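You operate a simulated robot arm through the tools that you are given. There is no shell and no other tool. Be economical: measure what you need, move in short steps, check, and stop when the job is done.

You run a simulated robot arm. Do the job below in one go: nothing can be reset, and whatever is moved stays where it is left.

## Task
Brush the swarf into the swarf tray and wipe up the oil stain.
Fine: both lie on the cleaning bench; yellow brush and cream handled pad go back.

It is judged by the outcome, as a careful person would: the job done as asked, and still so three seconds after it is handed in. It fails if anything else is knocked over, pushed out of place, dropped, spilled or broken.

## Robot
A 7-joint arm with a two-finger parallel gripper, fixed in place. Base frame: the origin is at the foot of the arm, x ahead of it, y to its left, z up. Lengths are in mm, angles in degrees, forces in N, time in s.
Its first joint turns from -115.0 to 115.0 degrees. Payload 3.91 kg.
The tool frame sits at the grasp point between the pads (the TCP): z along the fingers, y along the line on which they close. The tips reach 30 mm beyond it. Largest opening 110 mm; finger width 20, thickness 10; the body of the gripper, 48 by 112 mm, starts 55 mm behind the TCP.
Orientation is that of the tool frame in the base frame, as a unit quaternion [x, y, z, w]. With the fingers straight down and closing along the base's y, the tool's x points along the base's -x, its y along +y and its z along -z.

## Interface
- The arm moves only by the tool play_rows. Its argument "series" is a list of rows, each an object (a shift or turn left out is 0, a gripper value left out holds the last) with "delta_pos": the shift along the base's x, y, z in mm, a list of three; "rot": the turn, a rotation vector about the base's x, y, z in rad, a list of three; "hand": the opening in per cent of the stroke, from 0 (shut) to 100 (fully open). In form: [{"delta_pos": [x, y, z], "rot": [rx, ry, rz], "hand": hand}, ...]. A call has 1 to 12 rows; each row shifts and turns the commanded pose from where the row before left it. A row lasts 0.2 s, in which the tool goes at most 50 mm and 8.6 degrees; a call with a longer step from one row to the next is refused whole, and so is a gripper value outside its range. Where a pose cannot be reached the arm comes as near as it can. A force on the tool above 40 N (or 10 N above the force at the start of the call, whichever is more), or a blocked arm, ends the call early, and 0.2 s more pass. Each finger travels about 153 mm/s and halts on what it meets, pressing with about 34 N; the grip force reading is that of the motor and also rises with nothing between the fingers. The clock runs only during rows and for 0.2 s after the last one: add rows that do not move to give the fingers time. The reply holds the time, the measured pose of the TCP, the force on the tool along the base axes, the opening and the grip force, in the units named above and with some noise, and new pictures: "pictures" is both (left out), scene, wrist or none.
- Cameras (640 x 400 px; columns grow to the right, rows downward): "scene" is fixed at [50.1, 652.9, 1495.4]; the picture's right is [-0.43, -0.90, 0.00], its down [-0.64, 0.30, -0.71] and it looks along [0.64, -0.30, -0.71] (base axes); focal length 246 px, centre (320, 200). "wrist" rides on the gripper at [73, 17, -103] in the tool frame; the picture's right is [-0.23, 0.97, 0.00], its down [-0.76, -0.18, -0.62] and it looks along [-0.61, -0.14, 0.78] (tool axes); focal length 222 px, centre (320, 200). There is no depth. A picture from a camera that has moved, and an enlarged one, comes with that camera's place and axes in the base frame and with its lens.
- raise_lower(by): slides the trunk up (or, below 0, down) by that many mm; the arm rides with it, the base frame stays. It gives what a move gives, with no picture.
- enlarge(camera, box): a new picture of the part [left, top, right, bottom] of that camera's present view, enlarged. It takes no simulated time.
- hand_in(): hands the job in; it is judged then, once.

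Go step by step. Nothing tells you positions but the pictures and the camera data: compare them with the known pose of the tool, close in by small moves and look again before you grip or let go. The budget is 120 turns and 200 pictures, counting those below and the enlarged ones. Unless the task says otherwise, let go and move clear before handing in, and close with one line.

The tools are called after "Emit:" as a command line: name --argument value ..., lists and objects as JSON in quotes. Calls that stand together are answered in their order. play_rows: Moves the arm, as the interface text tells. Its arguments: {"type":"object","properties":{"series":{"type":"array"},"pictures":{"type":"string","enum":["both","scene","wrist","none"]}},"required":["series"]} The other tools are called the same way: raise_lower (by) slides the trunk up or down; enlarge (camera, box) takes an enlarged picture of a part of a camera's view; hand_in () hands the job in.

At the start:

```text
time_s: 0.0
position: [365.9, 400.5, 1304.1]
ee_rot: [0.002, 1.0, -0.001, 0.0]
contact_force: [0.6, 0.4, -0.4]
finger_gap: 110.1
grip_force: 0.2
trunk travel left (down, up): [-825.0, 165.0]
```

scene: 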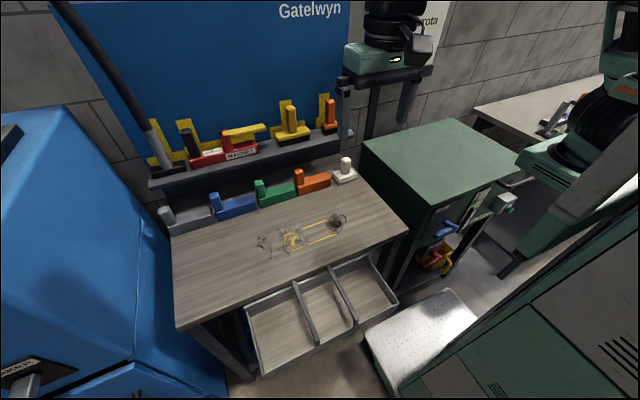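
wrist: 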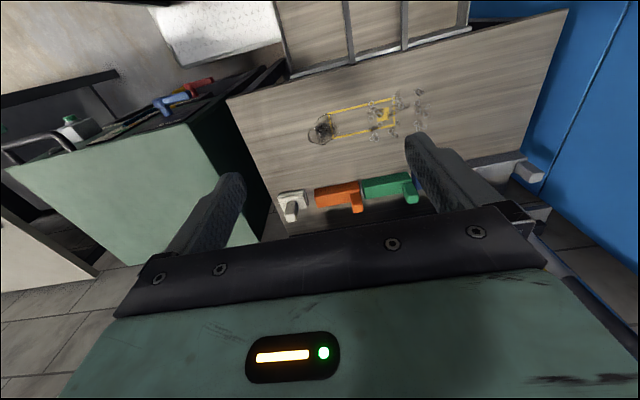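

I see a bench with swarf and an oil stain, pads in holders along its back edge, brushes on a shelf above, and a three-compartment tray below the front edge. I'll enlarge these areas first to tell the tools apart.

Emit:
enlarge --camera "scene" --box '[140, 80, 370, 224]'

Emit:
enlarge --camera "scene" --box '[160, 160, 420, 380]'

Emit:
enlarge --camera "wrist" --box '[220, 0, 580, 225]'

```text
2.78 times, centred on (255, 152) of scene
camera zoom: at [50.1, 652.9, 1495.4], right [-0.43, -0.9, 0.0], down [-0.64, 0.3, -0.71], along [0.64, -0.3, -0.71], focal length 684 px, centre (501, 333)
```

zoom: 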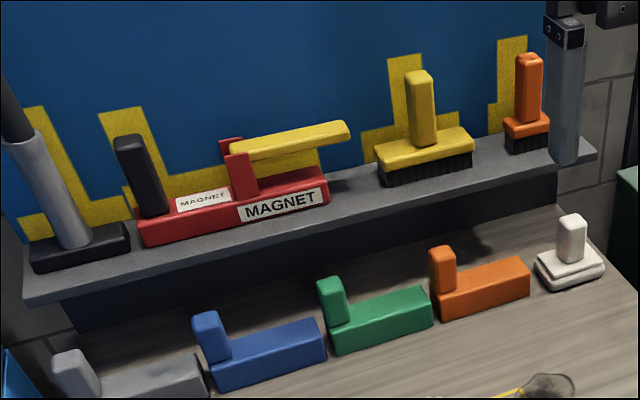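

```text
1.82 times, centred on (290, 270) of scene
camera zoom: at [50.1, 652.9, 1495.4], right [-0.43, -0.9, 0.0], down [-0.64, 0.3, -0.71], along [0.64, -0.3, -0.71], focal length 447 px, centre (374, 73)
```

zoom: 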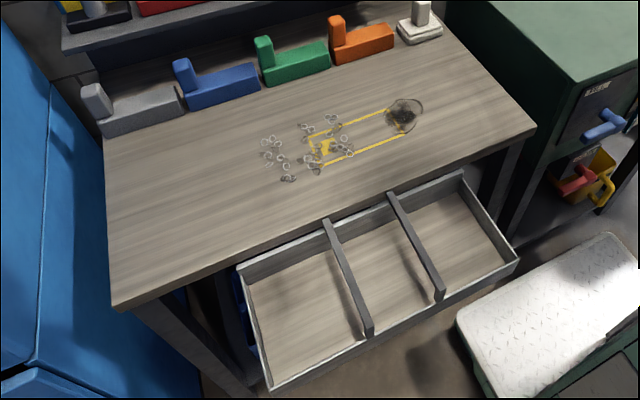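

```text
1.78 times, centred on (400, 112) of wrist
camera zoom: at [293.4, 417.0, 1407.3], right [0.23, 0.97, 0.0], down [0.76, -0.18, 0.62], along [0.61, -0.14, -0.78], focal length 395 px, centre (178, 356)
```

zoom: 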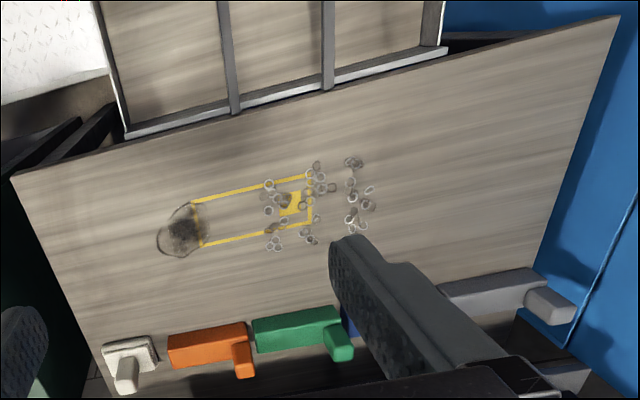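

The bench top seems to lie near z≈850, with its front edge near x≈378 and the stain near (510, 378). Next I'll zoom in on the marks, the tray and the tools.

Emit:
enlarge --camera "scene" --box '[250, 200, 360, 269]'

Emit:
enlarge --camera "scene" --box '[235, 245, 405, 380]'

Emit:
enlarge --camera "scene" --box '[250, 85, 370, 190]'

Emit:
play_rows --series '[{"delta_pos": [30, 0, 0]}, {"delta_pos": [40, 0, 0]}, {"delta_pos": [40, 0, 0]}]'

```text
5.80 times, centred on (305, 234) of scene
camera zoom: at [50.1, 652.9, 1495.4], right [-0.43, -0.9, 0.0], down [-0.64, 0.3, -0.71], along [0.64, -0.3, -0.71], focal length 1426 px, centre (407, 0)
```

zoom: 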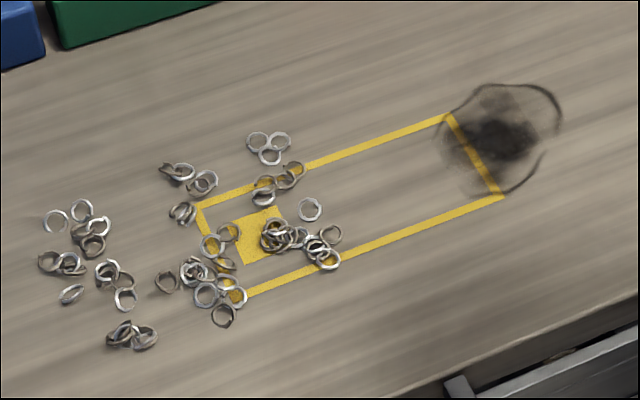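

```text
2.96 times, centred on (320, 312) of scene
camera zoom: at [50.1, 652.9, 1495.4], right [-0.43, -0.9, 0.0], down [-0.64, 0.3, -0.71], along [0.64, -0.3, -0.71], focal length 729 px, centre (320, -133)
```

zoom: 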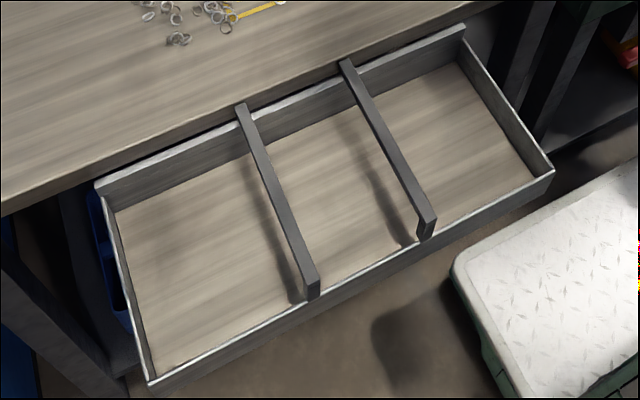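

```text
3.81 times, centred on (310, 138) of scene
camera zoom: at [50.1, 652.9, 1495.4], right [-0.43, -0.9, 0.0], down [-0.64, 0.3, -0.71], along [0.64, -0.3, -0.71], focal length 937 px, centre (358, 438)
```

zoom: 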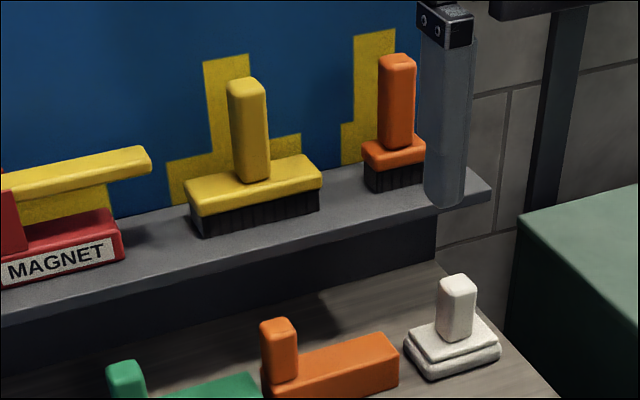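

```text
time_s: 0.8
position: [475.5, 400.6, 1301.7]
ee_rot: [-0.001, 1.0, 0.0, -0.001]
contact_force: [-0.3, -0.3, 0.7]
finger_gap: 110.1
grip_force: 0.0
trunk travel left (down, up): [-825.0, 165.0]
camera wrist: at [403.2, 417.9, 1407.0], right [0.23, 0.97, 0.0], down [0.76, -0.18, 0.62], along [0.61, -0.14, -0.78], focal length 222 px, centre (320, 200)
```

scene: 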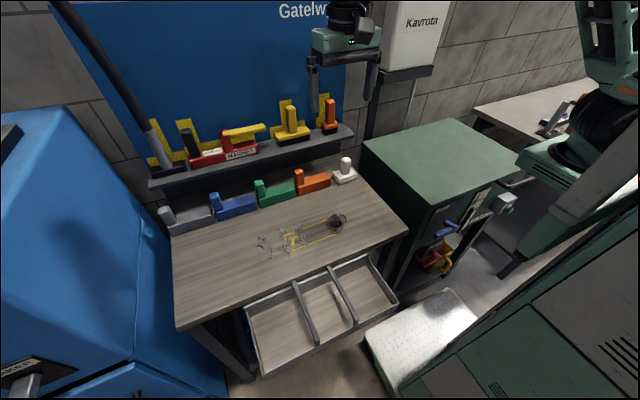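
wrist: 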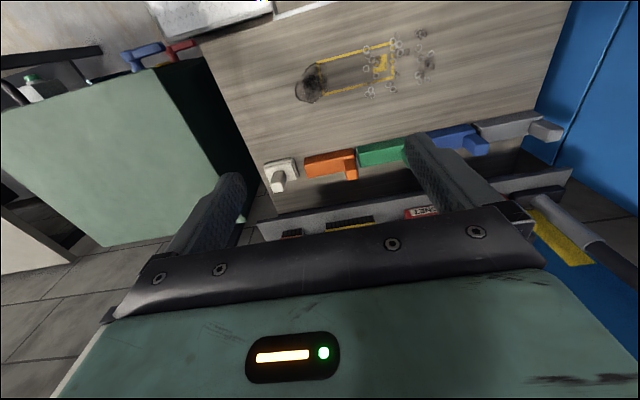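

The arm reaches this far out. I'll move above the brush shelf to triangulate the yellow brush.

Emit:
play_rows --series '[{"delta_pos": [40, -20, 0]}, {"delta_pos": [40, -20, 0]}, {"delta_pos": [30, -20, 0]}, {"delta_pos": [0, 0, 0]}]'

Emit:
enlarge --camera "wrist" --box '[160, 100, 560, 350]'

```text
time_s: 1.8
position: [585.5, 341.2, 1303.0]
ee_rot: [0.0, 1.0, 0.0, 0.0]
contact_force: [-0.3, -0.6, 0.7]
finger_gap: 110.0
grip_force: 0.0
trunk travel left (down, up): [-825.0, 165.0]
camera wrist: at [513.2, 358.7, 1405.5], right [0.23, 0.97, 0.0], down [0.76, -0.18, 0.62], along [0.61, -0.14, -0.78], focal length 222 px, centre (320, 200)
```

scene: 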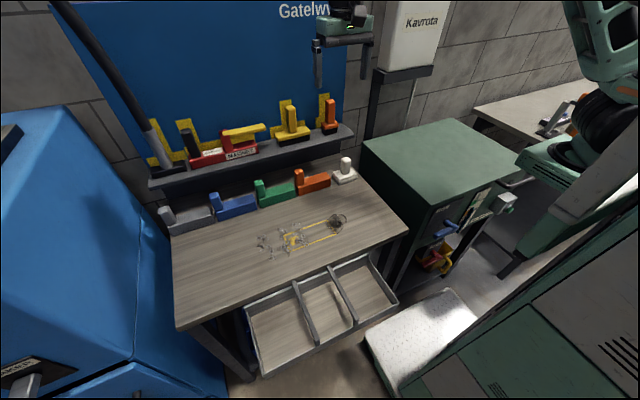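
wrist: 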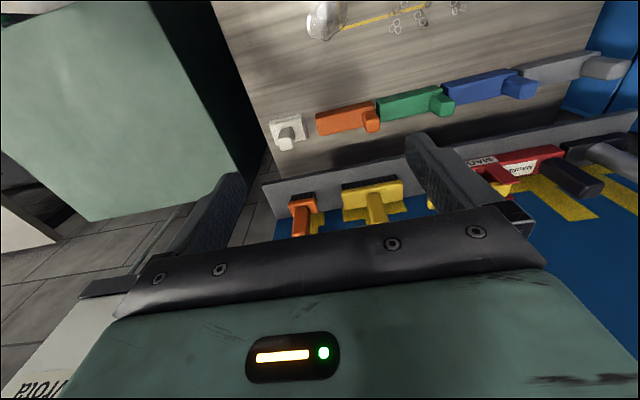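

```text
1.60 times, centred on (360, 225) of wrist
camera zoom: at [513.2, 358.7, 1405.5], right [0.23, 0.97, 0.0], down [0.76, -0.18, 0.62], along [0.61, -0.14, -0.78], focal length 355 px, centre (256, 160)
```

zoom: 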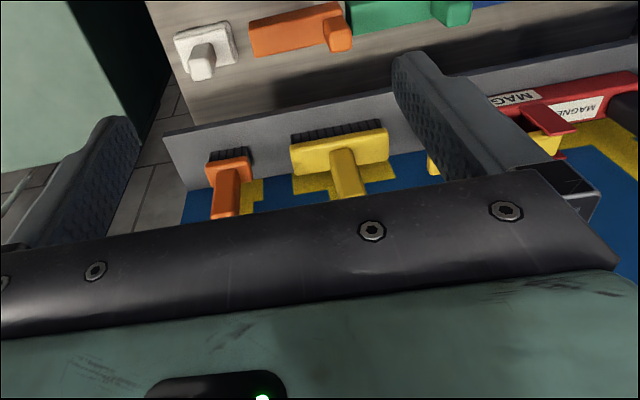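

The yellow brush's handle meets its block at about (803, 406, 1047), and the handle top is near z≈1140. I'll check reach by moving out toward it at this safe height.

Emit:
play_rows --series '[{"delta_pos": [30, 16, 0]}, {"delta_pos": [40, 16, 0]}, {"delta_pos": [40, 16, 0]}, {"delta_pos": [40, 16, 0]}, {"delta_pos": [0, 0, 0]}]'

Emit:
enlarge --camera "wrist" --box '[160, 50, 560, 300]'

```text
time_s: 3.0
position: [699.3, 364.1, 1288.0]
ee_rot: [0.001, 1.0, 0.0, -0.001]
contact_force: [1.0, -0.1, 0.7]
finger_gap: 109.8
grip_force: 0.1
out of reach, approached as far as the arm can: row 3, 4
trunk travel left (down, up): [-825.0, 165.0]
camera wrist: at [626.1, 382.3, 1392.1], right [0.23, 0.97, 0.0], down [0.76, -0.18, 0.62], along [0.61, -0.14, -0.78], focal length 222 px, centre (320, 200)
```

scene: 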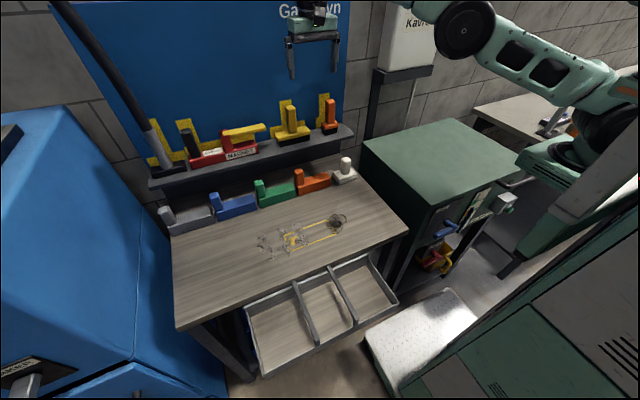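
wrist: 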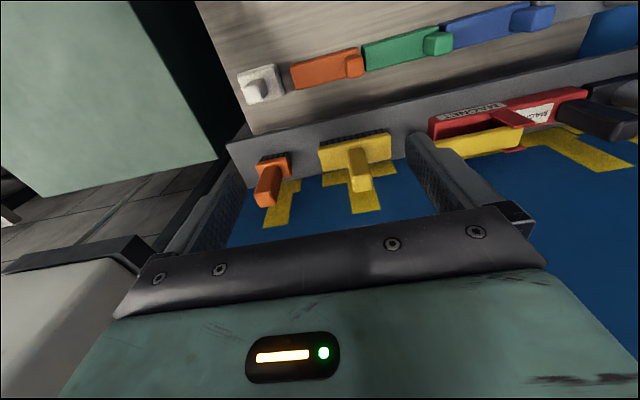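

```text
1.60 times, centred on (360, 175) of wrist
camera zoom: at [626.1, 382.3, 1392.1], right [0.23, 0.97, 0.0], down [0.76, -0.18, 0.62], along [0.61, -0.14, -0.78], focal length 355 px, centre (256, 240)
```

zoom: 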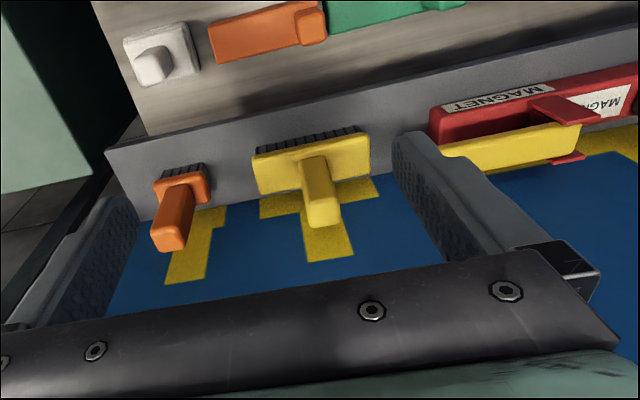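

Reach runs out at a radius of about 790 at this height. I'll test whether a lower or higher position relative to the shoulder reaches further.

Emit:
play_rows --series '[{"delta_pos": [-10, 0, -40]}, {"delta_pos": [0, 0, -40]}, {"delta_pos": [40, 0, 0]}, {"delta_pos": [40, 0, 0]}, {"delta_pos": [0, 0, 0]}]' --pictures "scene"

```text
time_s: 4.2
position: [754.4, 340.5, 1204.7]
ee_rot: [0.001, 1.0, 0.001, 0.0]
contact_force: [-0.1, -0.3, 0.3]
finger_gap: 110.1
grip_force: 0.1
out of reach, approached as far as the arm can: row 4
trunk travel left (down, up): [-825.0, 165.0]
```

scene: 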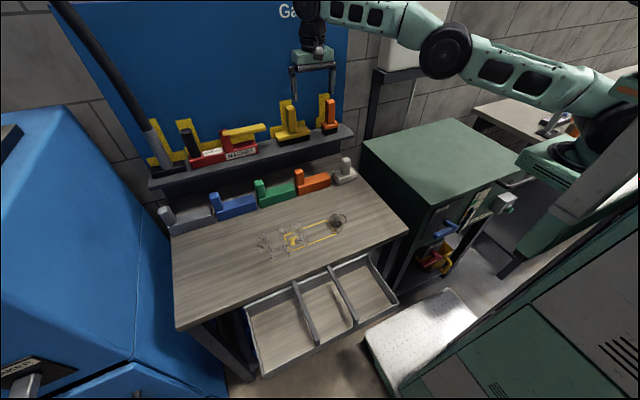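

Lower positions reach further, and a forward tilt will cover the rest. I'll tilt the fingers about 26° forward, line up with y=406 and look again.

Emit:
play_rows --series '[{"delta_pos": [-40, 20, 10], "rot": [0, -0.15, 0]}, {"delta_pos": [0, 25, 0], "rot": [0, -0.15, 0]}, {"delta_pos": [0, 20, 0], "rot": [0, -0.15, 0]}, {"delta_pos": [0, 0, 0]}]'

Emit:
enlarge --camera "wrist" --box '[220, 50, 540, 250]'

```text
time_s: 5.2
position: [713.8, 405.9, 1215.8]
ee_rot: [0.001, 0.975, -0.001, 0.224]
contact_force: [-0.6, -1.1, 1.4]
finger_gap: 110.0
grip_force: 0.0
trunk travel left (down, up): [-825.0, 165.0]
camera wrist: at [602.1, 424.2, 1276.9], right [0.21, 0.97, 0.1], down [0.41, -0.18, 0.89], along [0.89, -0.14, -0.44], focal length 222 px, centre (320, 200)
```

scene: 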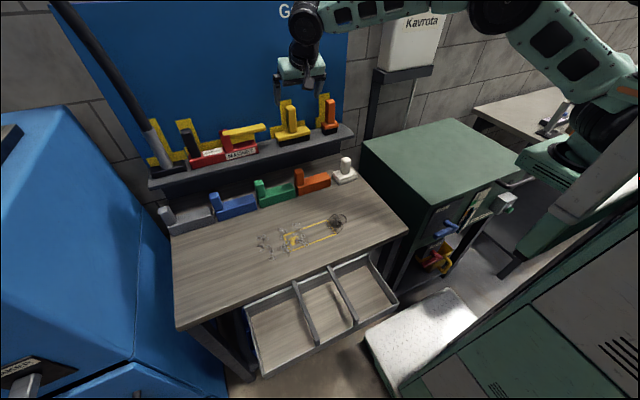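
wrist: 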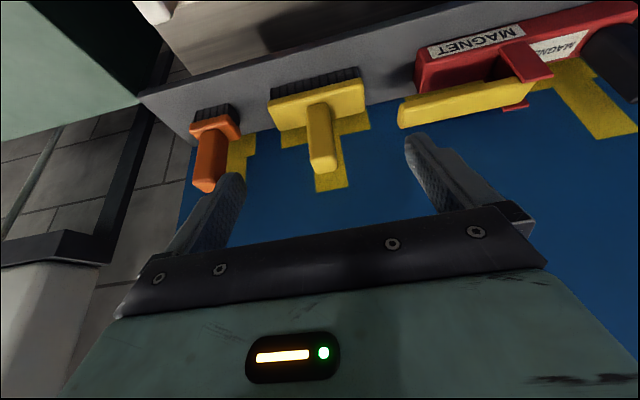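

```text
2.00 times, centred on (380, 150) of wrist
camera zoom: at [602.1, 424.2, 1276.9], right [0.21, 0.97, 0.1], down [0.41, -0.18, 0.89], along [0.89, -0.14, -0.44], focal length 444 px, centre (200, 300)
```

zoom: 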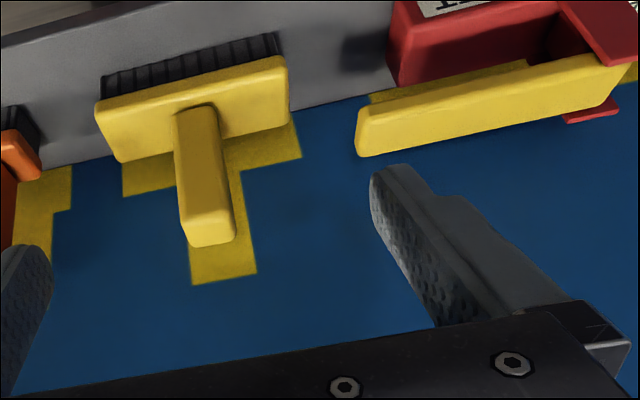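

The brush handle stands at about (800, 402), from z=1047 to 1146. I'll narrow the opening to clear its neighbours, come to a pre-grasp position, then look.

Emit:
play_rows --series '[{"delta_pos": [21, -2, -13], "hand": 65}, {"delta_pos": [21, -2, -13]}, {"delta_pos": [15, 0, -30]}, {"delta_pos": [0, 0, 0]}]'

Emit:
enlarge --camera "wrist" --box '[220, 50, 540, 250]'

Emit:
enlarge --camera "scene" --box '[240, 50, 370, 150]'

```text
time_s: 6.2
position: [771.3, 402.0, 1161.3]
ee_rot: [0.001, 0.975, -0.001, 0.223]
contact_force: [-0.5, 0.1, 0.2]
finger_gap: 71.4
grip_force: 0.2
trunk travel left (down, up): [-825.0, 165.0]
camera wrist: at [660.5, 418.9, 1222.7], right [0.21, 0.97, 0.1], down [0.41, -0.18, 0.89], along [0.89, -0.14, -0.44], focal length 222 px, centre (320, 200)
```

scene: 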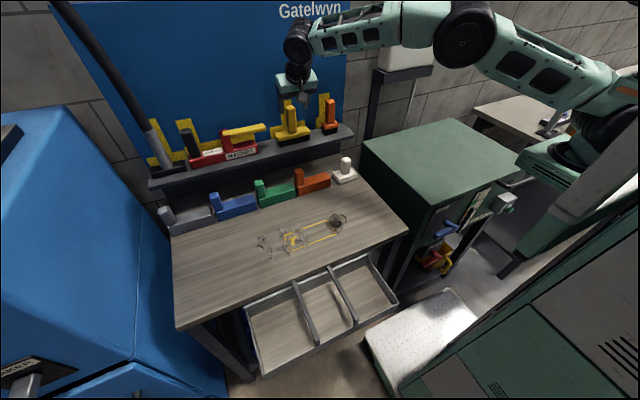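
wrist: 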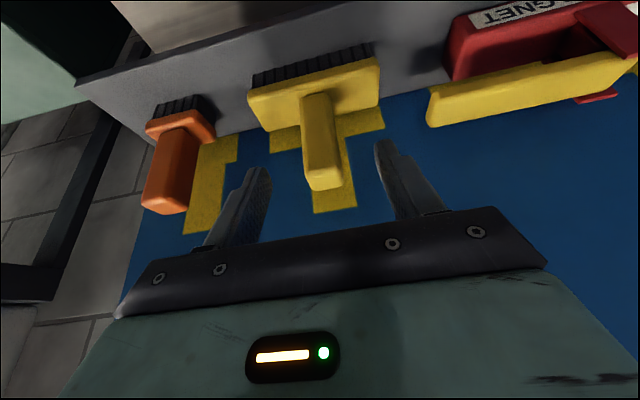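

```text
2.00 times, centred on (380, 150) of wrist
camera zoom: at [660.5, 418.9, 1222.7], right [0.21, 0.97, 0.1], down [0.41, -0.18, 0.89], along [0.89, -0.14, -0.44], focal length 444 px, centre (200, 300)
```

zoom: 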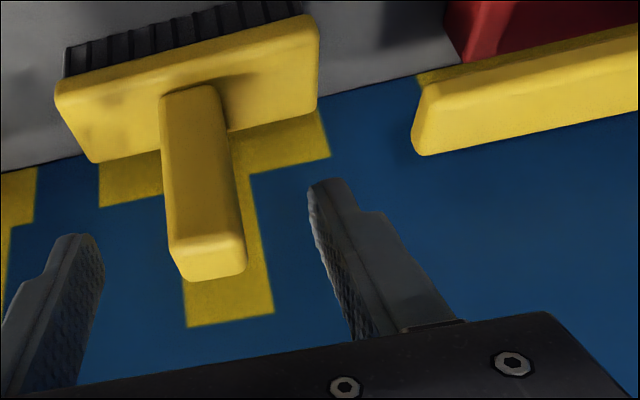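

```text
4.00 times, centred on (305, 100) of scene
camera zoom: at [50.1, 652.9, 1495.4], right [-0.43, -0.9, 0.0], down [-0.64, 0.3, -0.71], along [0.64, -0.3, -0.71], focal length 984 px, centre (380, 600)
```

zoom: 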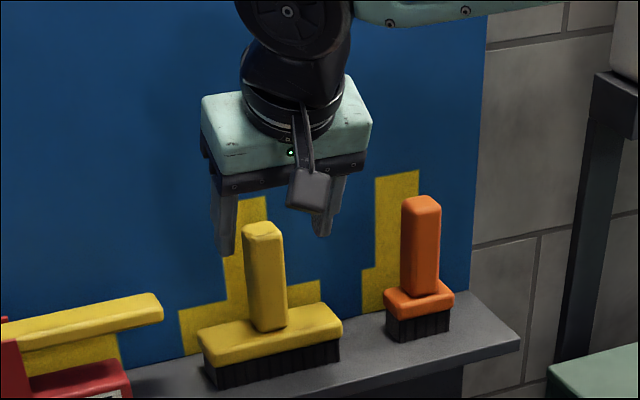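

The handle is centred between the fingers. I'll descend along the finger direction to the grasp height and look before closing.

Emit:
play_rows --series '[{"delta_pos": [10, 0, -20]}, {"delta_pos": [11, 0, -21]}, {"delta_pos": [10, 0, -20]}, {"delta_pos": [0, 0, 0]}]'

Emit:
enlarge --camera "scene" --box '[240, 50, 370, 150]'

```text
time_s: 7.2
position: [802.5, 401.6, 1099.3]
ee_rot: [0.001, 0.975, 0.001, 0.223]
contact_force: [0.7, -0.2, 0.5]
finger_gap: 71.6
grip_force: 0.0
trunk travel left (down, up): [-825.0, 165.0]
camera wrist: at [691.8, 419.8, 1161.1], right [0.21, 0.97, 0.1], down [0.41, -0.18, 0.89], along [0.89, -0.14, -0.44], focal length 222 px, centre (320, 200)
```

scene: 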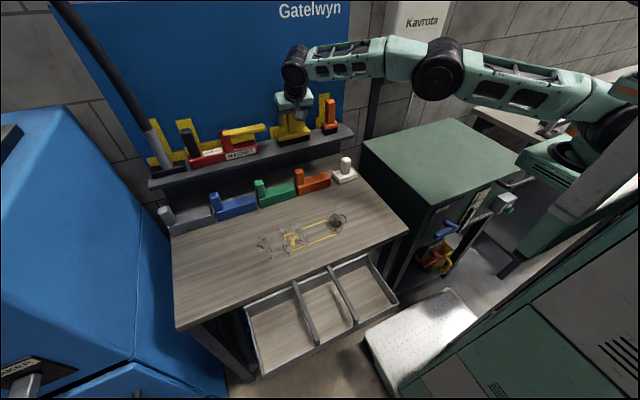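
wrist: 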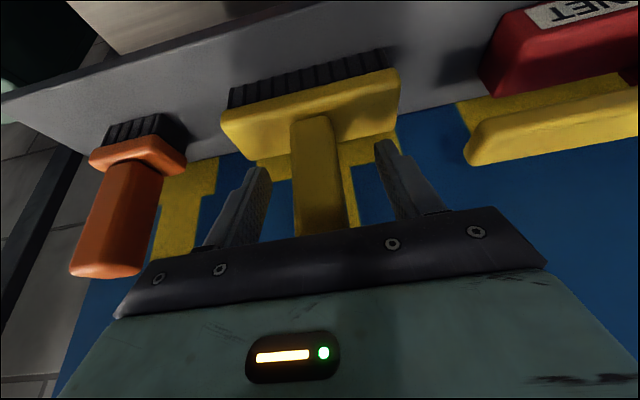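

```text
4.00 times, centred on (305, 100) of scene
camera zoom: at [50.1, 652.9, 1495.4], right [-0.43, -0.9, 0.0], down [-0.64, 0.3, -0.71], along [0.64, -0.3, -0.71], focal length 984 px, centre (380, 600)
```

zoom: 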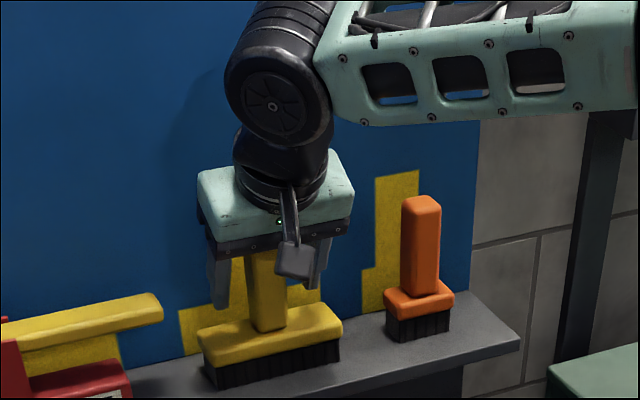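

The handle sits between the pads, just above the block. Closing now.

Emit:
play_rows --series '[{"hand": 40}, {"hand": 20}, {"hand": 0}, {"hand": 0}, {"hand": 0}]'

```text
time_s: 8.4
position: [802.6, 402.8, 1099.9]
ee_rot: [0.001, 0.975, 0.0, 0.223]
contact_force: [0.3, -0.5, -0.8]
finger_gap: 29.6
grip_force: 33.9
trunk travel left (down, up): [-825.0, 165.0]
camera wrist: at [691.7, 419.8, 1161.3], right [0.21, 0.97, 0.1], down [0.41, -0.18, 0.89], along [0.89, -0.14, -0.44], focal length 222 px, centre (320, 200)
```

scene: 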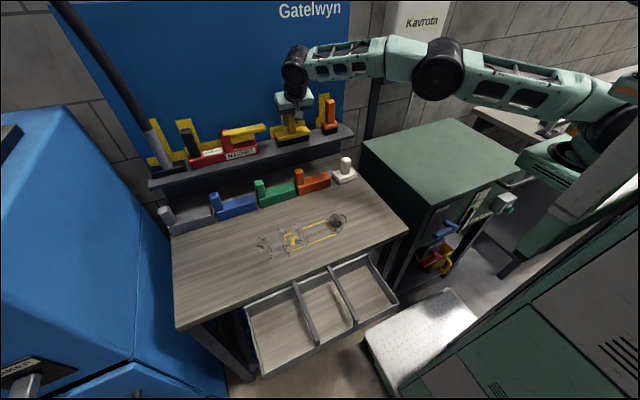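
wrist: 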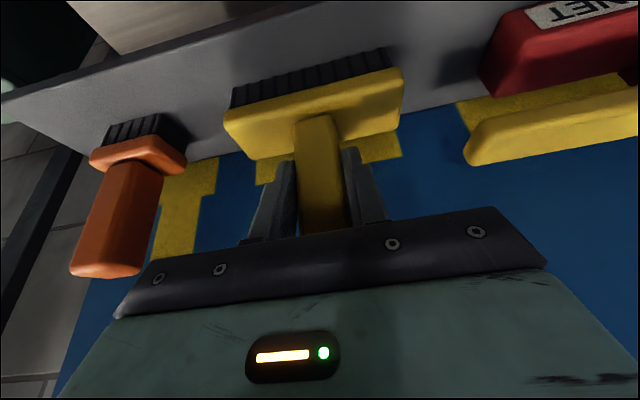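

The handle is gripped at a 29.6 mm width, with the home grasp pose at (802.6, 402.5, 1099.5). I'll lift and back away from the shelf.

Emit:
play_rows --series '[{"delta_pos": [0, 0, 10]}, {"delta_pos": [0, 0, 20]}, {"delta_pos": [0, 0, 20]}, {"delta_pos": [0, 0, 20]}, {"delta_pos": [-30, 0, 0]}, {"delta_pos": [-40, 0, 0]}, {"delta_pos": [-40, 0, 0]}, {"delta_pos": [-40, 0, 0]}, {"delta_pos": [0, 0, 0]}]'

Emit:
enlarge --camera "scene" --box '[220, 40, 380, 140]'

```text
time_s: 10.4
position: [703.8, 472.0, 1184.9]
ee_rot: [0.001, 0.975, -0.002, 0.223]
contact_force: [-1.2, -0.5, -1.3]
finger_gap: 29.8
grip_force: 34.3
out of reach, approached as far as the arm can: row 5, 6, 7, 8
trunk travel left (down, up): [-825.0, 165.0]
camera wrist: at [593.1, 489.7, 1246.1], right [0.21, 0.97, 0.1], down [0.41, -0.18, 0.89], along [0.89, -0.14, -0.44], focal length 222 px, centre (320, 200)
```

scene: 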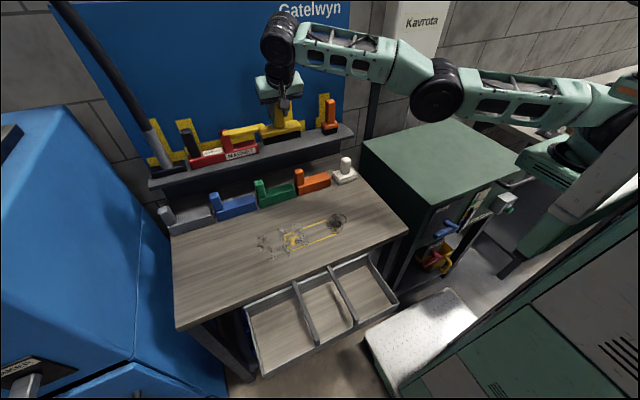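
wrist: 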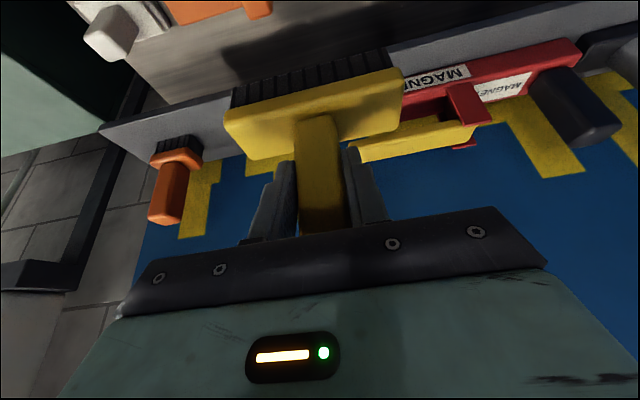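

```text
4.00 times, centred on (300, 90) of scene
camera zoom: at [50.1, 652.9, 1495.4], right [-0.43, -0.9, 0.0], down [-0.64, 0.3, -0.71], along [0.64, -0.3, -0.71], focal length 984 px, centre (400, 640)
```

zoom: 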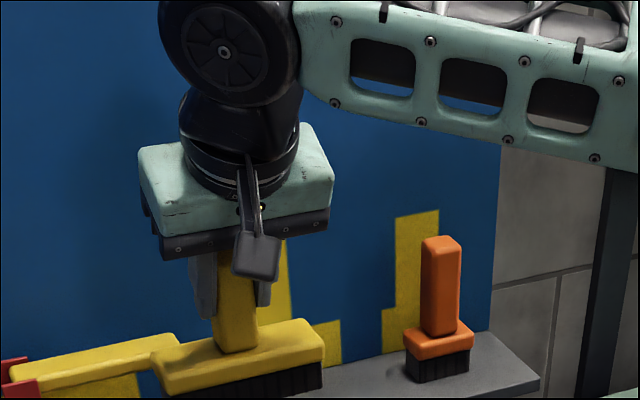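

The arm drifted sideways because of the reach limit, though the brush is held firmly and clear. I'll back off in small steps and check tracking.

Emit:
play_rows --series '[{"delta_pos": [-20, 0, 0]}, {"delta_pos": [-20, 0, 0]}, {"delta_pos": [-20, 0, 0]}, {"delta_pos": [0, 0, 0]}]' --pictures "none"

```text
time_s: 11.4
position: [659.2, 497.2, 1189.9]
ee_rot: [0.001, 0.975, -0.001, 0.224]
contact_force: [0.7, -0.3, -1.3]
finger_gap: 29.8
grip_force: 34.3
out of reach, approached as far as the arm can: row 1, 2, 3
trunk travel left (down, up): [-825.0, 165.0]
```

Emit:
play_rows --series '[{"delta_pos": [-20, 0, -20]}, {"delta_pos": [-20, 0, -20]}, {"delta_pos": [-20, 0, -20]}, {"delta_pos": [0, 0, 0]}]' --pictures "scene"

```text
time_s: 12.4
position: [617.0, 527.9, 1133.2]
ee_rot: [0.001, 0.975, -0.001, 0.223]
contact_force: [0.4, -0.6, -1.0]
finger_gap: 29.6
grip_force: 33.8
out of reach, approached as far as the arm can: row 1, 2, 3
trunk travel left (down, up): [-825.0, 165.0]
```

scene: 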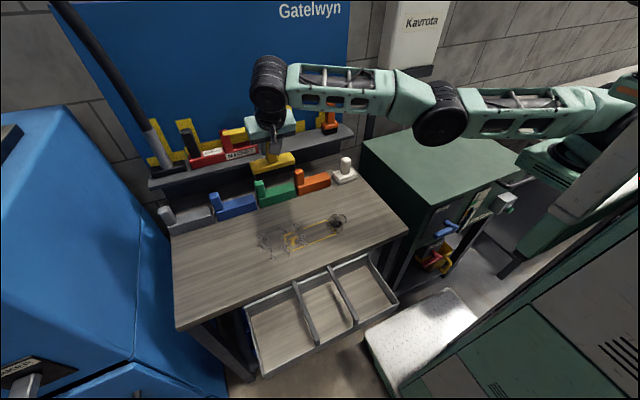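

Emit:
play_rows --series '[{"delta_pos": [-15, -30, 0]}, {"delta_pos": [-15, -30, 0]}, {"delta_pos": [-15, -30, 0]}, {"delta_pos": [0, 0, 0]}]' --pictures "scene"

```text
time_s: 13.4
position: [616.1, 529.0, 1135.6]
ee_rot: [0.001, 0.975, 0.0, 0.223]
contact_force: [-0.3, 0.1, -0.9]
finger_gap: 29.6
grip_force: 33.7
out of reach, approached as far as the arm can: row 1, 2, 3
trunk travel left (down, up): [-825.0, 165.0]
```

scene: 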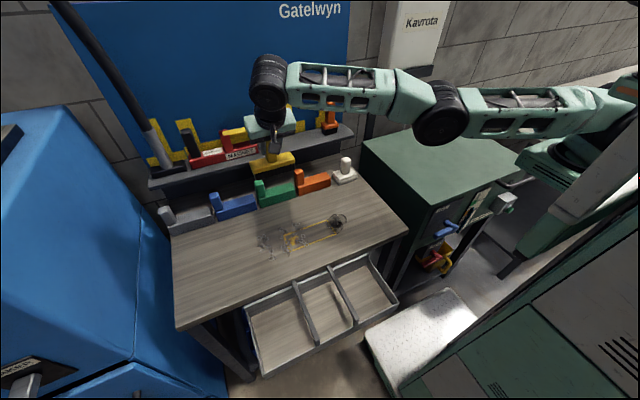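

The arm is stuck almost straight, with its elbow bent the wrong way. Earlier it came off full stretch by changing tilt, so I'll untilt while rising, then re-tilt while moving in.

Emit:
play_rows --series '[{"delta_pos": [0, 0, 30], "rot": [0, 0.15, 0]}, {"delta_pos": [0, 0, 30], "rot": [0, 0.15, 0]}, {"delta_pos": [0, 0, 20], "rot": [0, 0.15, 0]}, {"delta_pos": [0, 0, 0]}]' --pictures "scene"

```text
time_s: 14.4
position: [581.6, 472.3, 1210.0]
ee_rot: [0.0, 1.0, 0.001, 0.001]
contact_force: [0.4, 0.0, -0.5]
finger_gap: 29.7
grip_force: 33.8
out of reach, approached as far as the arm can: row 1, 2, 3
trunk travel left (down, up): [-825.0, 165.0]
```

scene: 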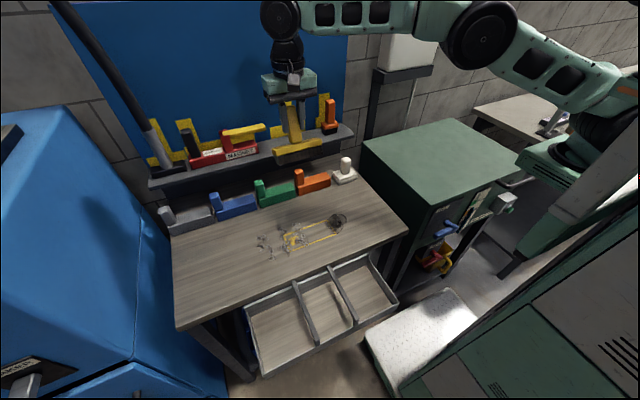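

The elbow is rising again. I'll try moving inward from here.

Emit:
play_rows --series '[{"delta_pos": [-20, -10, 10]}, {"delta_pos": [-20, -10, 10]}, {"delta_pos": [-20, -10, 10]}, {"delta_pos": [0, 0, 0]}]' --pictures "none"

```text
time_s: 15.4
position: [522.6, 444.5, 1239.7]
ee_rot: [0.001, 1.0, 0.0, -0.001]
contact_force: [0.0, -0.4, -2.0]
finger_gap: 29.8
grip_force: 33.5
trunk travel left (down, up): [-825.0, 165.0]
```

Tracking is back. I'll re-tilt to the grasp angle here, so the brush hangs level, and move over the swarf. The trunk can then do the lowering.

Emit:
play_rows --series '[{"delta_pos": [0, 0, 0], "rot": [0, -0.15, 0]}, {"delta_pos": [0, 10, 0], "rot": [0, -0.15, 0]}, {"delta_pos": [0, 20, 0], "rot": [0, -0.15, 0]}, {"delta_pos": [10, 30, 0]}, {"delta_pos": [10, 30, 0]}, {"delta_pos": [0, 0, 0]}]' --pictures "both"

Emit:
enlarge --camera "scene" --box '[200, 40, 380, 160]'

```text
time_s: 16.8
position: [543.8, 532.5, 1235.9]
ee_rot: [0.001, 0.975, -0.001, 0.224]
contact_force: [0.9, -0.2, -1.9]
finger_gap: 29.8
grip_force: 33.7
trunk travel left (down, up): [-825.0, 165.0]
camera wrist: at [432.3, 550.7, 1298.1], right [0.21, 0.97, 0.1], down [0.41, -0.18, 0.89], along [0.89, -0.14, -0.44], focal length 222 px, centre (320, 200)
```

scene: 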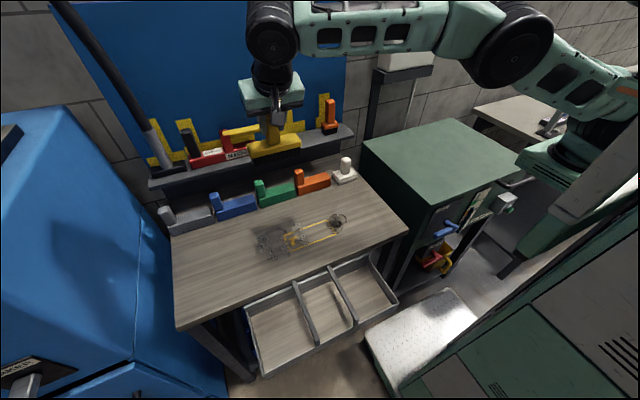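
wrist: 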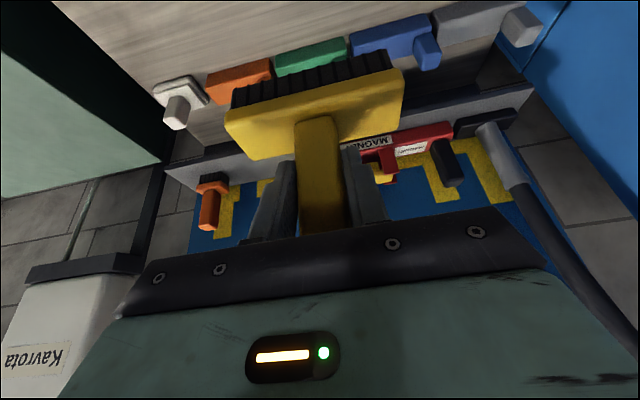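

```text
3.33 times, centred on (290, 100) of scene
camera zoom: at [50.1, 652.9, 1495.4], right [-0.43, -0.9, 0.0], down [-0.64, 0.3, -0.71], along [0.64, -0.3, -0.71], focal length 820 px, centre (420, 533)
```

zoom: 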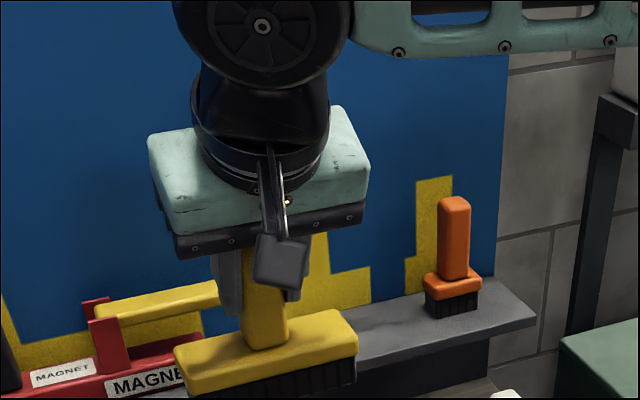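

The brush is level at the grasp tilt. I'll lower by arm a bit and go out beyond the far side of the swarf at y≈592, still well above the bench.

Emit:
play_rows --series '[{"delta_pos": [0, 10, -30]}, {"delta_pos": [5, 10, -30]}, {"delta_pos": [10, 10, -30]}, {"delta_pos": [15, 10, -10]}, {"delta_pos": [15, 10, 0]}, {"delta_pos": [15, 10, 0]}, {"delta_pos": [10, 0, 0]}, {"delta_pos": [0, 0, 0]}]' --pictures "scene"

```text
time_s: 18.6
position: [584.6, 545.2, 1131.5]
ee_rot: [0.0, 0.975, -0.001, 0.223]
contact_force: [-0.9, -0.3, -1.3]
finger_gap: 29.9
grip_force: 34.1
out of reach, approached as far as the arm can: row 3, 4, 5, 6, 7
trunk travel left (down, up): [-825.0, 165.0]
```

scene: 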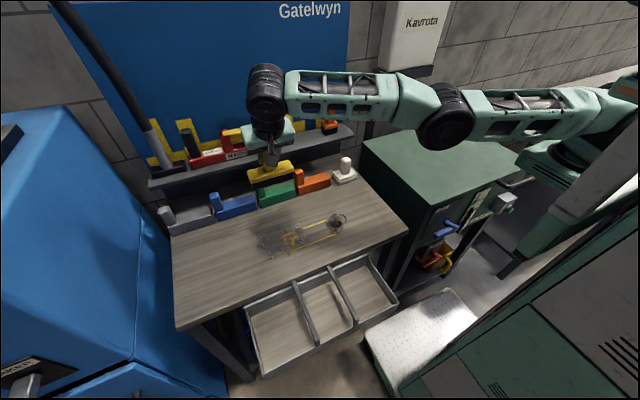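

This tilt is limited at larger azimuths, while vertical fingers reach fine. I'll set the brush down on clear bench near (625, 420) and regrip it with vertical fingers. First I'll free the arm.

Emit:
play_rows --series '[{"delta_pos": [0, -20, 20], "rot": [0, 0.15, 0]}, {"delta_pos": [0, -20, 20], "rot": [0, 0.15, 0]}, {"delta_pos": [0, -20, 20], "rot": [0, 0.15, 0]}, {"delta_pos": [-20, -20, 20]}, {"delta_pos": [-20, -20, 10]}, {"delta_pos": [0, 0, 0]}]' --pictures "none"

```text
time_s: 20.0
position: [566.3, 484.0, 1232.4]
ee_rot: [0.001, 1.0, -0.001, 0.001]
contact_force: [-0.4, -0.7, -2.2]
finger_gap: 29.6
grip_force: 34.3
out of reach, approached as far as the arm can: row 4, 5
trunk travel left (down, up): [-825.0, 165.0]
```

Emit:
play_rows --series '[{"delta_pos": [-15, -20, 0]}, {"delta_pos": [-15, -20, 0]}, {"delta_pos": [0, -24, 0]}, {"rot": [0, -0.15, 0]}, {"rot": [0, -0.15, 0]}, {"rot": [0, -0.15, 0]}, {"delta_pos": [20, 0, 0]}, {"delta_pos": [35, 0, 0]}, {"delta_pos": [30, 0, 0]}, {}]' --pictures "both"

```text
time_s: 22.2
position: [650.7, 490.3, 1253.0]
ee_rot: [0.0, 0.975, 0.0, 0.224]
contact_force: [0.7, 0.1, -1.4]
finger_gap: 29.8
grip_force: 33.9
out of reach, approached as far as the arm can: row 1, 2, 3, 4, 5, 6, 7, 8, 9
trunk travel left (down, up): [-825.0, 165.0]
camera wrist: at [540.7, 507.6, 1314.2], right [0.21, 0.97, 0.1], down [0.41, -0.18, 0.89], along [0.89, -0.14, -0.44], focal length 222 px, centre (320, 200)
```

scene: 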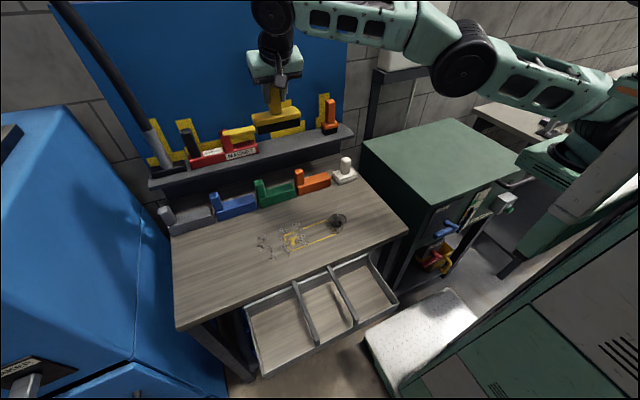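
wrist: 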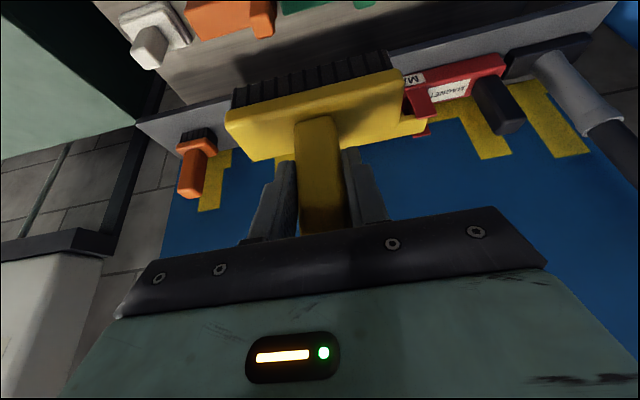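

I now think the arm's vertical axis is near (222, 0), and the stalls are genuine full-stretch singularities. A steeper tilt of about 46°, turned to face the swarf, will fix this. I'll return the brush to its shelf spot and regrip there, using the trunk to get height.

Emit:
raise_lower --by 100

Emit:
play_rows --series '[{"delta_pos": [-10, -30, -20], "rot": [0, -0.05, 0]}, {"delta_pos": [-10, -30, -30]}, {"delta_pos": [0, -28, -30], "rot": [0, 0.05, 0]}, {}]' --pictures "none"

```text
time_s: 23.5
position: [651.7, 490.0, 1352.3]
ee_rot: [0.001, 0.975, 0.0, 0.223]
contact_force: [-0.5, 0.2, -1.1]
finger_gap: 30.0
grip_force: 33.3
trunk travel left (down, up): [-925.0, 65.0]
```

```text
time_s: 24.5
position: [629.7, 400.2, 1273.2]
ee_rot: [0.001, 0.975, 0.001, 0.223]
contact_force: [-0.3, -0.1, -1.3]
finger_gap: 29.8
grip_force: 33.9
trunk travel left (down, up): [-925.0, 65.0]
```

Emit:
play_rows --series '[{"delta_pos": [0, 2, -30]}, {"delta_pos": [0, 0, -30]}, {"delta_pos": [20, 0, -28]}, {"delta_pos": [40, 0, 0]}, {"delta_pos": [40, 0, 0]}, {"delta_pos": [40, 0, 0]}, {"delta_pos": [20, 0, 0]}, {"delta_pos": [13, 0, 0]}, {}]' --pictures "both"

Emit:
enlarge --camera "scene" --box '[240, 50, 370, 150]'

```text
time_s: 26.5
position: [803.1, 402.6, 1184.8]
ee_rot: [0.001, 0.975, -0.001, 0.222]
contact_force: [0.9, -0.1, -1.6]
finger_gap: 29.3
grip_force: 33.9
trunk travel left (down, up): [-925.0, 65.0]
camera wrist: at [693.1, 420.5, 1245.8], right [0.21, 0.97, 0.1], down [0.42, -0.18, 0.89], along [0.89, -0.14, -0.44], focal length 222 px, centre (320, 200)
```

scene: 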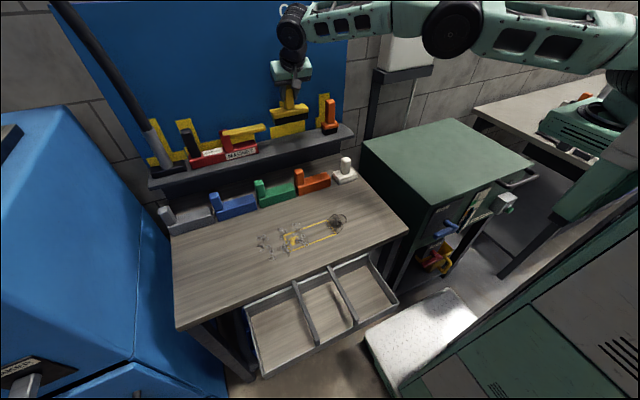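
wrist: 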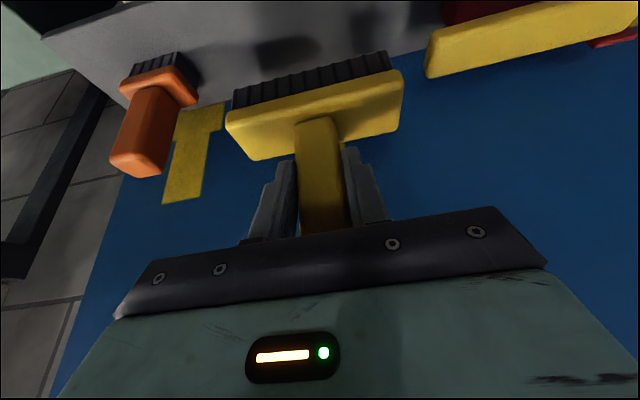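

```text
4.00 times, centred on (305, 100) of scene
camera zoom: at [50.1, 652.9, 1495.4], right [-0.43, -0.9, 0.0], down [-0.64, 0.3, -0.71], along [0.64, -0.3, -0.71], focal length 984 px, centre (380, 600)
```

zoom: 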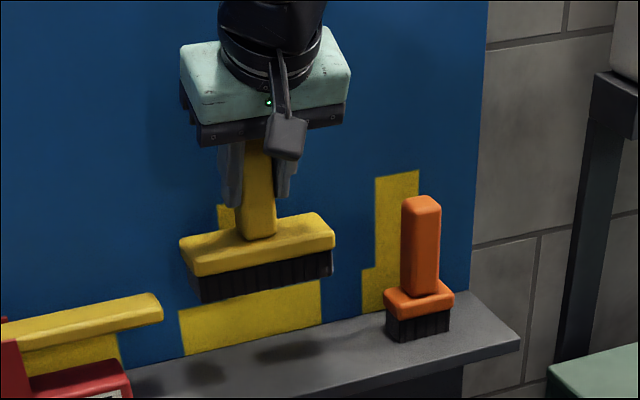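

It is aligned above its home. I'll lower with the trunk, then finish with small arm steps.

Emit:
raise_lower --by -80

Emit:
play_rows --series '[{"delta_pos": [0, 0, -2]}, {"delta_pos": [0, 0, -2]}, {"delta_pos": [0, 0, -1]}, {}]' --pictures "scene"

Emit:
enlarge --camera "scene" --box '[240, 50, 370, 150]'

```text
time_s: 27.7
position: [803.3, 402.2, 1104.8]
ee_rot: [0.001, 0.975, 0.0, 0.224]
contact_force: [0.3, 0.9, -0.6]
finger_gap: 29.5
grip_force: 33.9
trunk travel left (down, up): [-845.0, 145.0]
```

```text
time_s: 28.7
position: [804.5, 403.1, 1099.8]
ee_rot: [0.001, 0.975, 0.0, 0.223]
contact_force: [-0.5, 0.6, -0.1]
finger_gap: 29.6
grip_force: 34.1
trunk travel left (down, up): [-845.0, 145.0]
```

scene: 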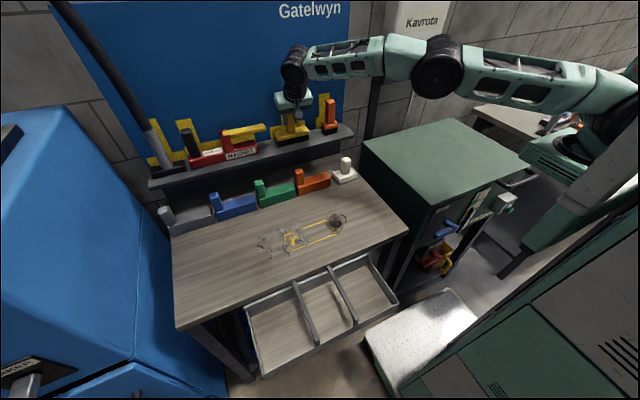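

```text
4.00 times, centred on (305, 100) of scene
camera zoom: at [50.1, 652.9, 1495.4], right [-0.43, -0.9, 0.0], down [-0.64, 0.3, -0.71], along [0.64, -0.3, -0.71], focal length 984 px, centre (380, 600)
```

zoom: 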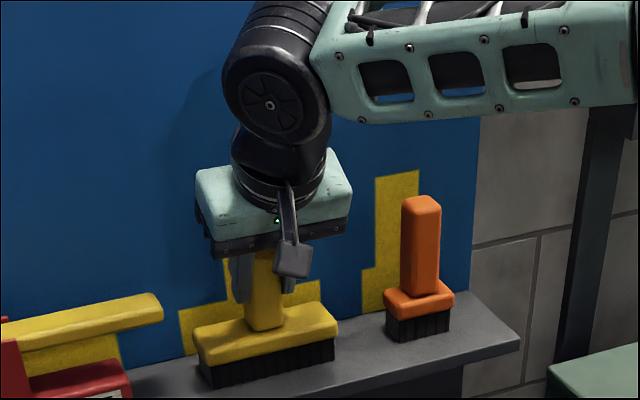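

The brush is back at its spot. I'll open the fingers, pitch about the TCP to roughly 46° and regrip in place.

Emit:
play_rows --series '[{"hand": 40}, {"hand": 60}, {}, {"rot": [0, -0.12, 0]}, {"rot": [0, -0.12, 0]}, {"rot": [0, -0.11, 0]}, {}]' --pictures "both"

Emit:
enlarge --camera "scene" --box '[240, 50, 370, 150]'

```text
time_s: 30.3
position: [802.9, 402.6, 1100.4]
ee_rot: [0.0, 0.921, 0.001, 0.391]
contact_force: [0.3, -0.3, -0.1]
finger_gap: 65.8
grip_force: 0.1
trunk travel left (down, up): [-845.0, 145.0]
camera wrist: at [679.3, 420.7, 1119.8], right [0.16, 0.97, 0.16], down [0.08, -0.18, 0.98], along [0.98, -0.14, -0.11], focal length 222 px, centre (320, 200)
```

scene: 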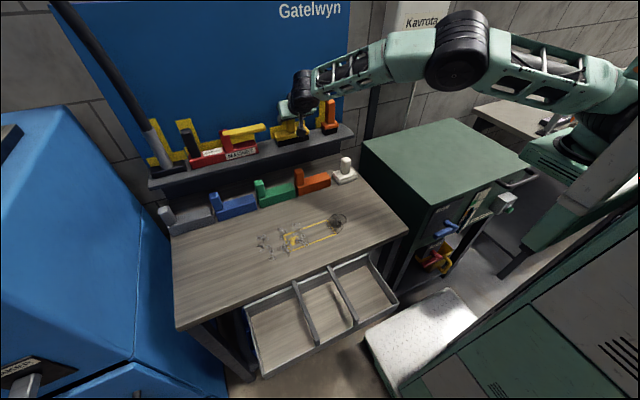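
wrist: 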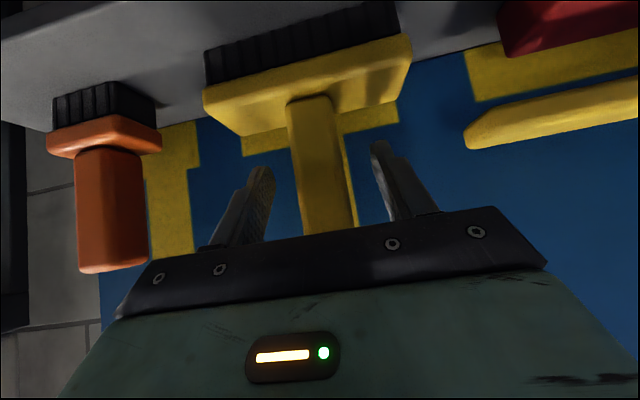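

```text
4.00 times, centred on (305, 100) of scene
camera zoom: at [50.1, 652.9, 1495.4], right [-0.43, -0.9, 0.0], down [-0.64, 0.3, -0.71], along [0.64, -0.3, -0.71], focal length 984 px, centre (380, 600)
```

zoom: 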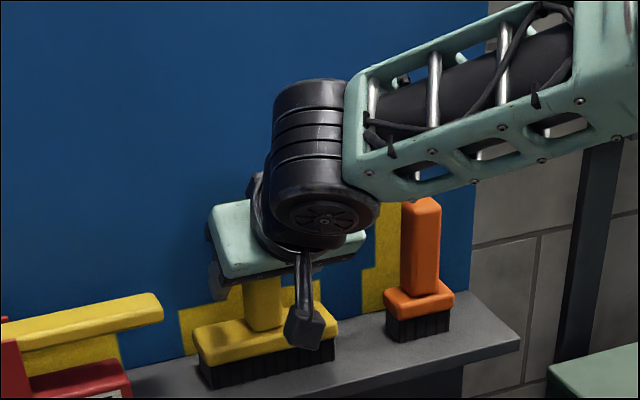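

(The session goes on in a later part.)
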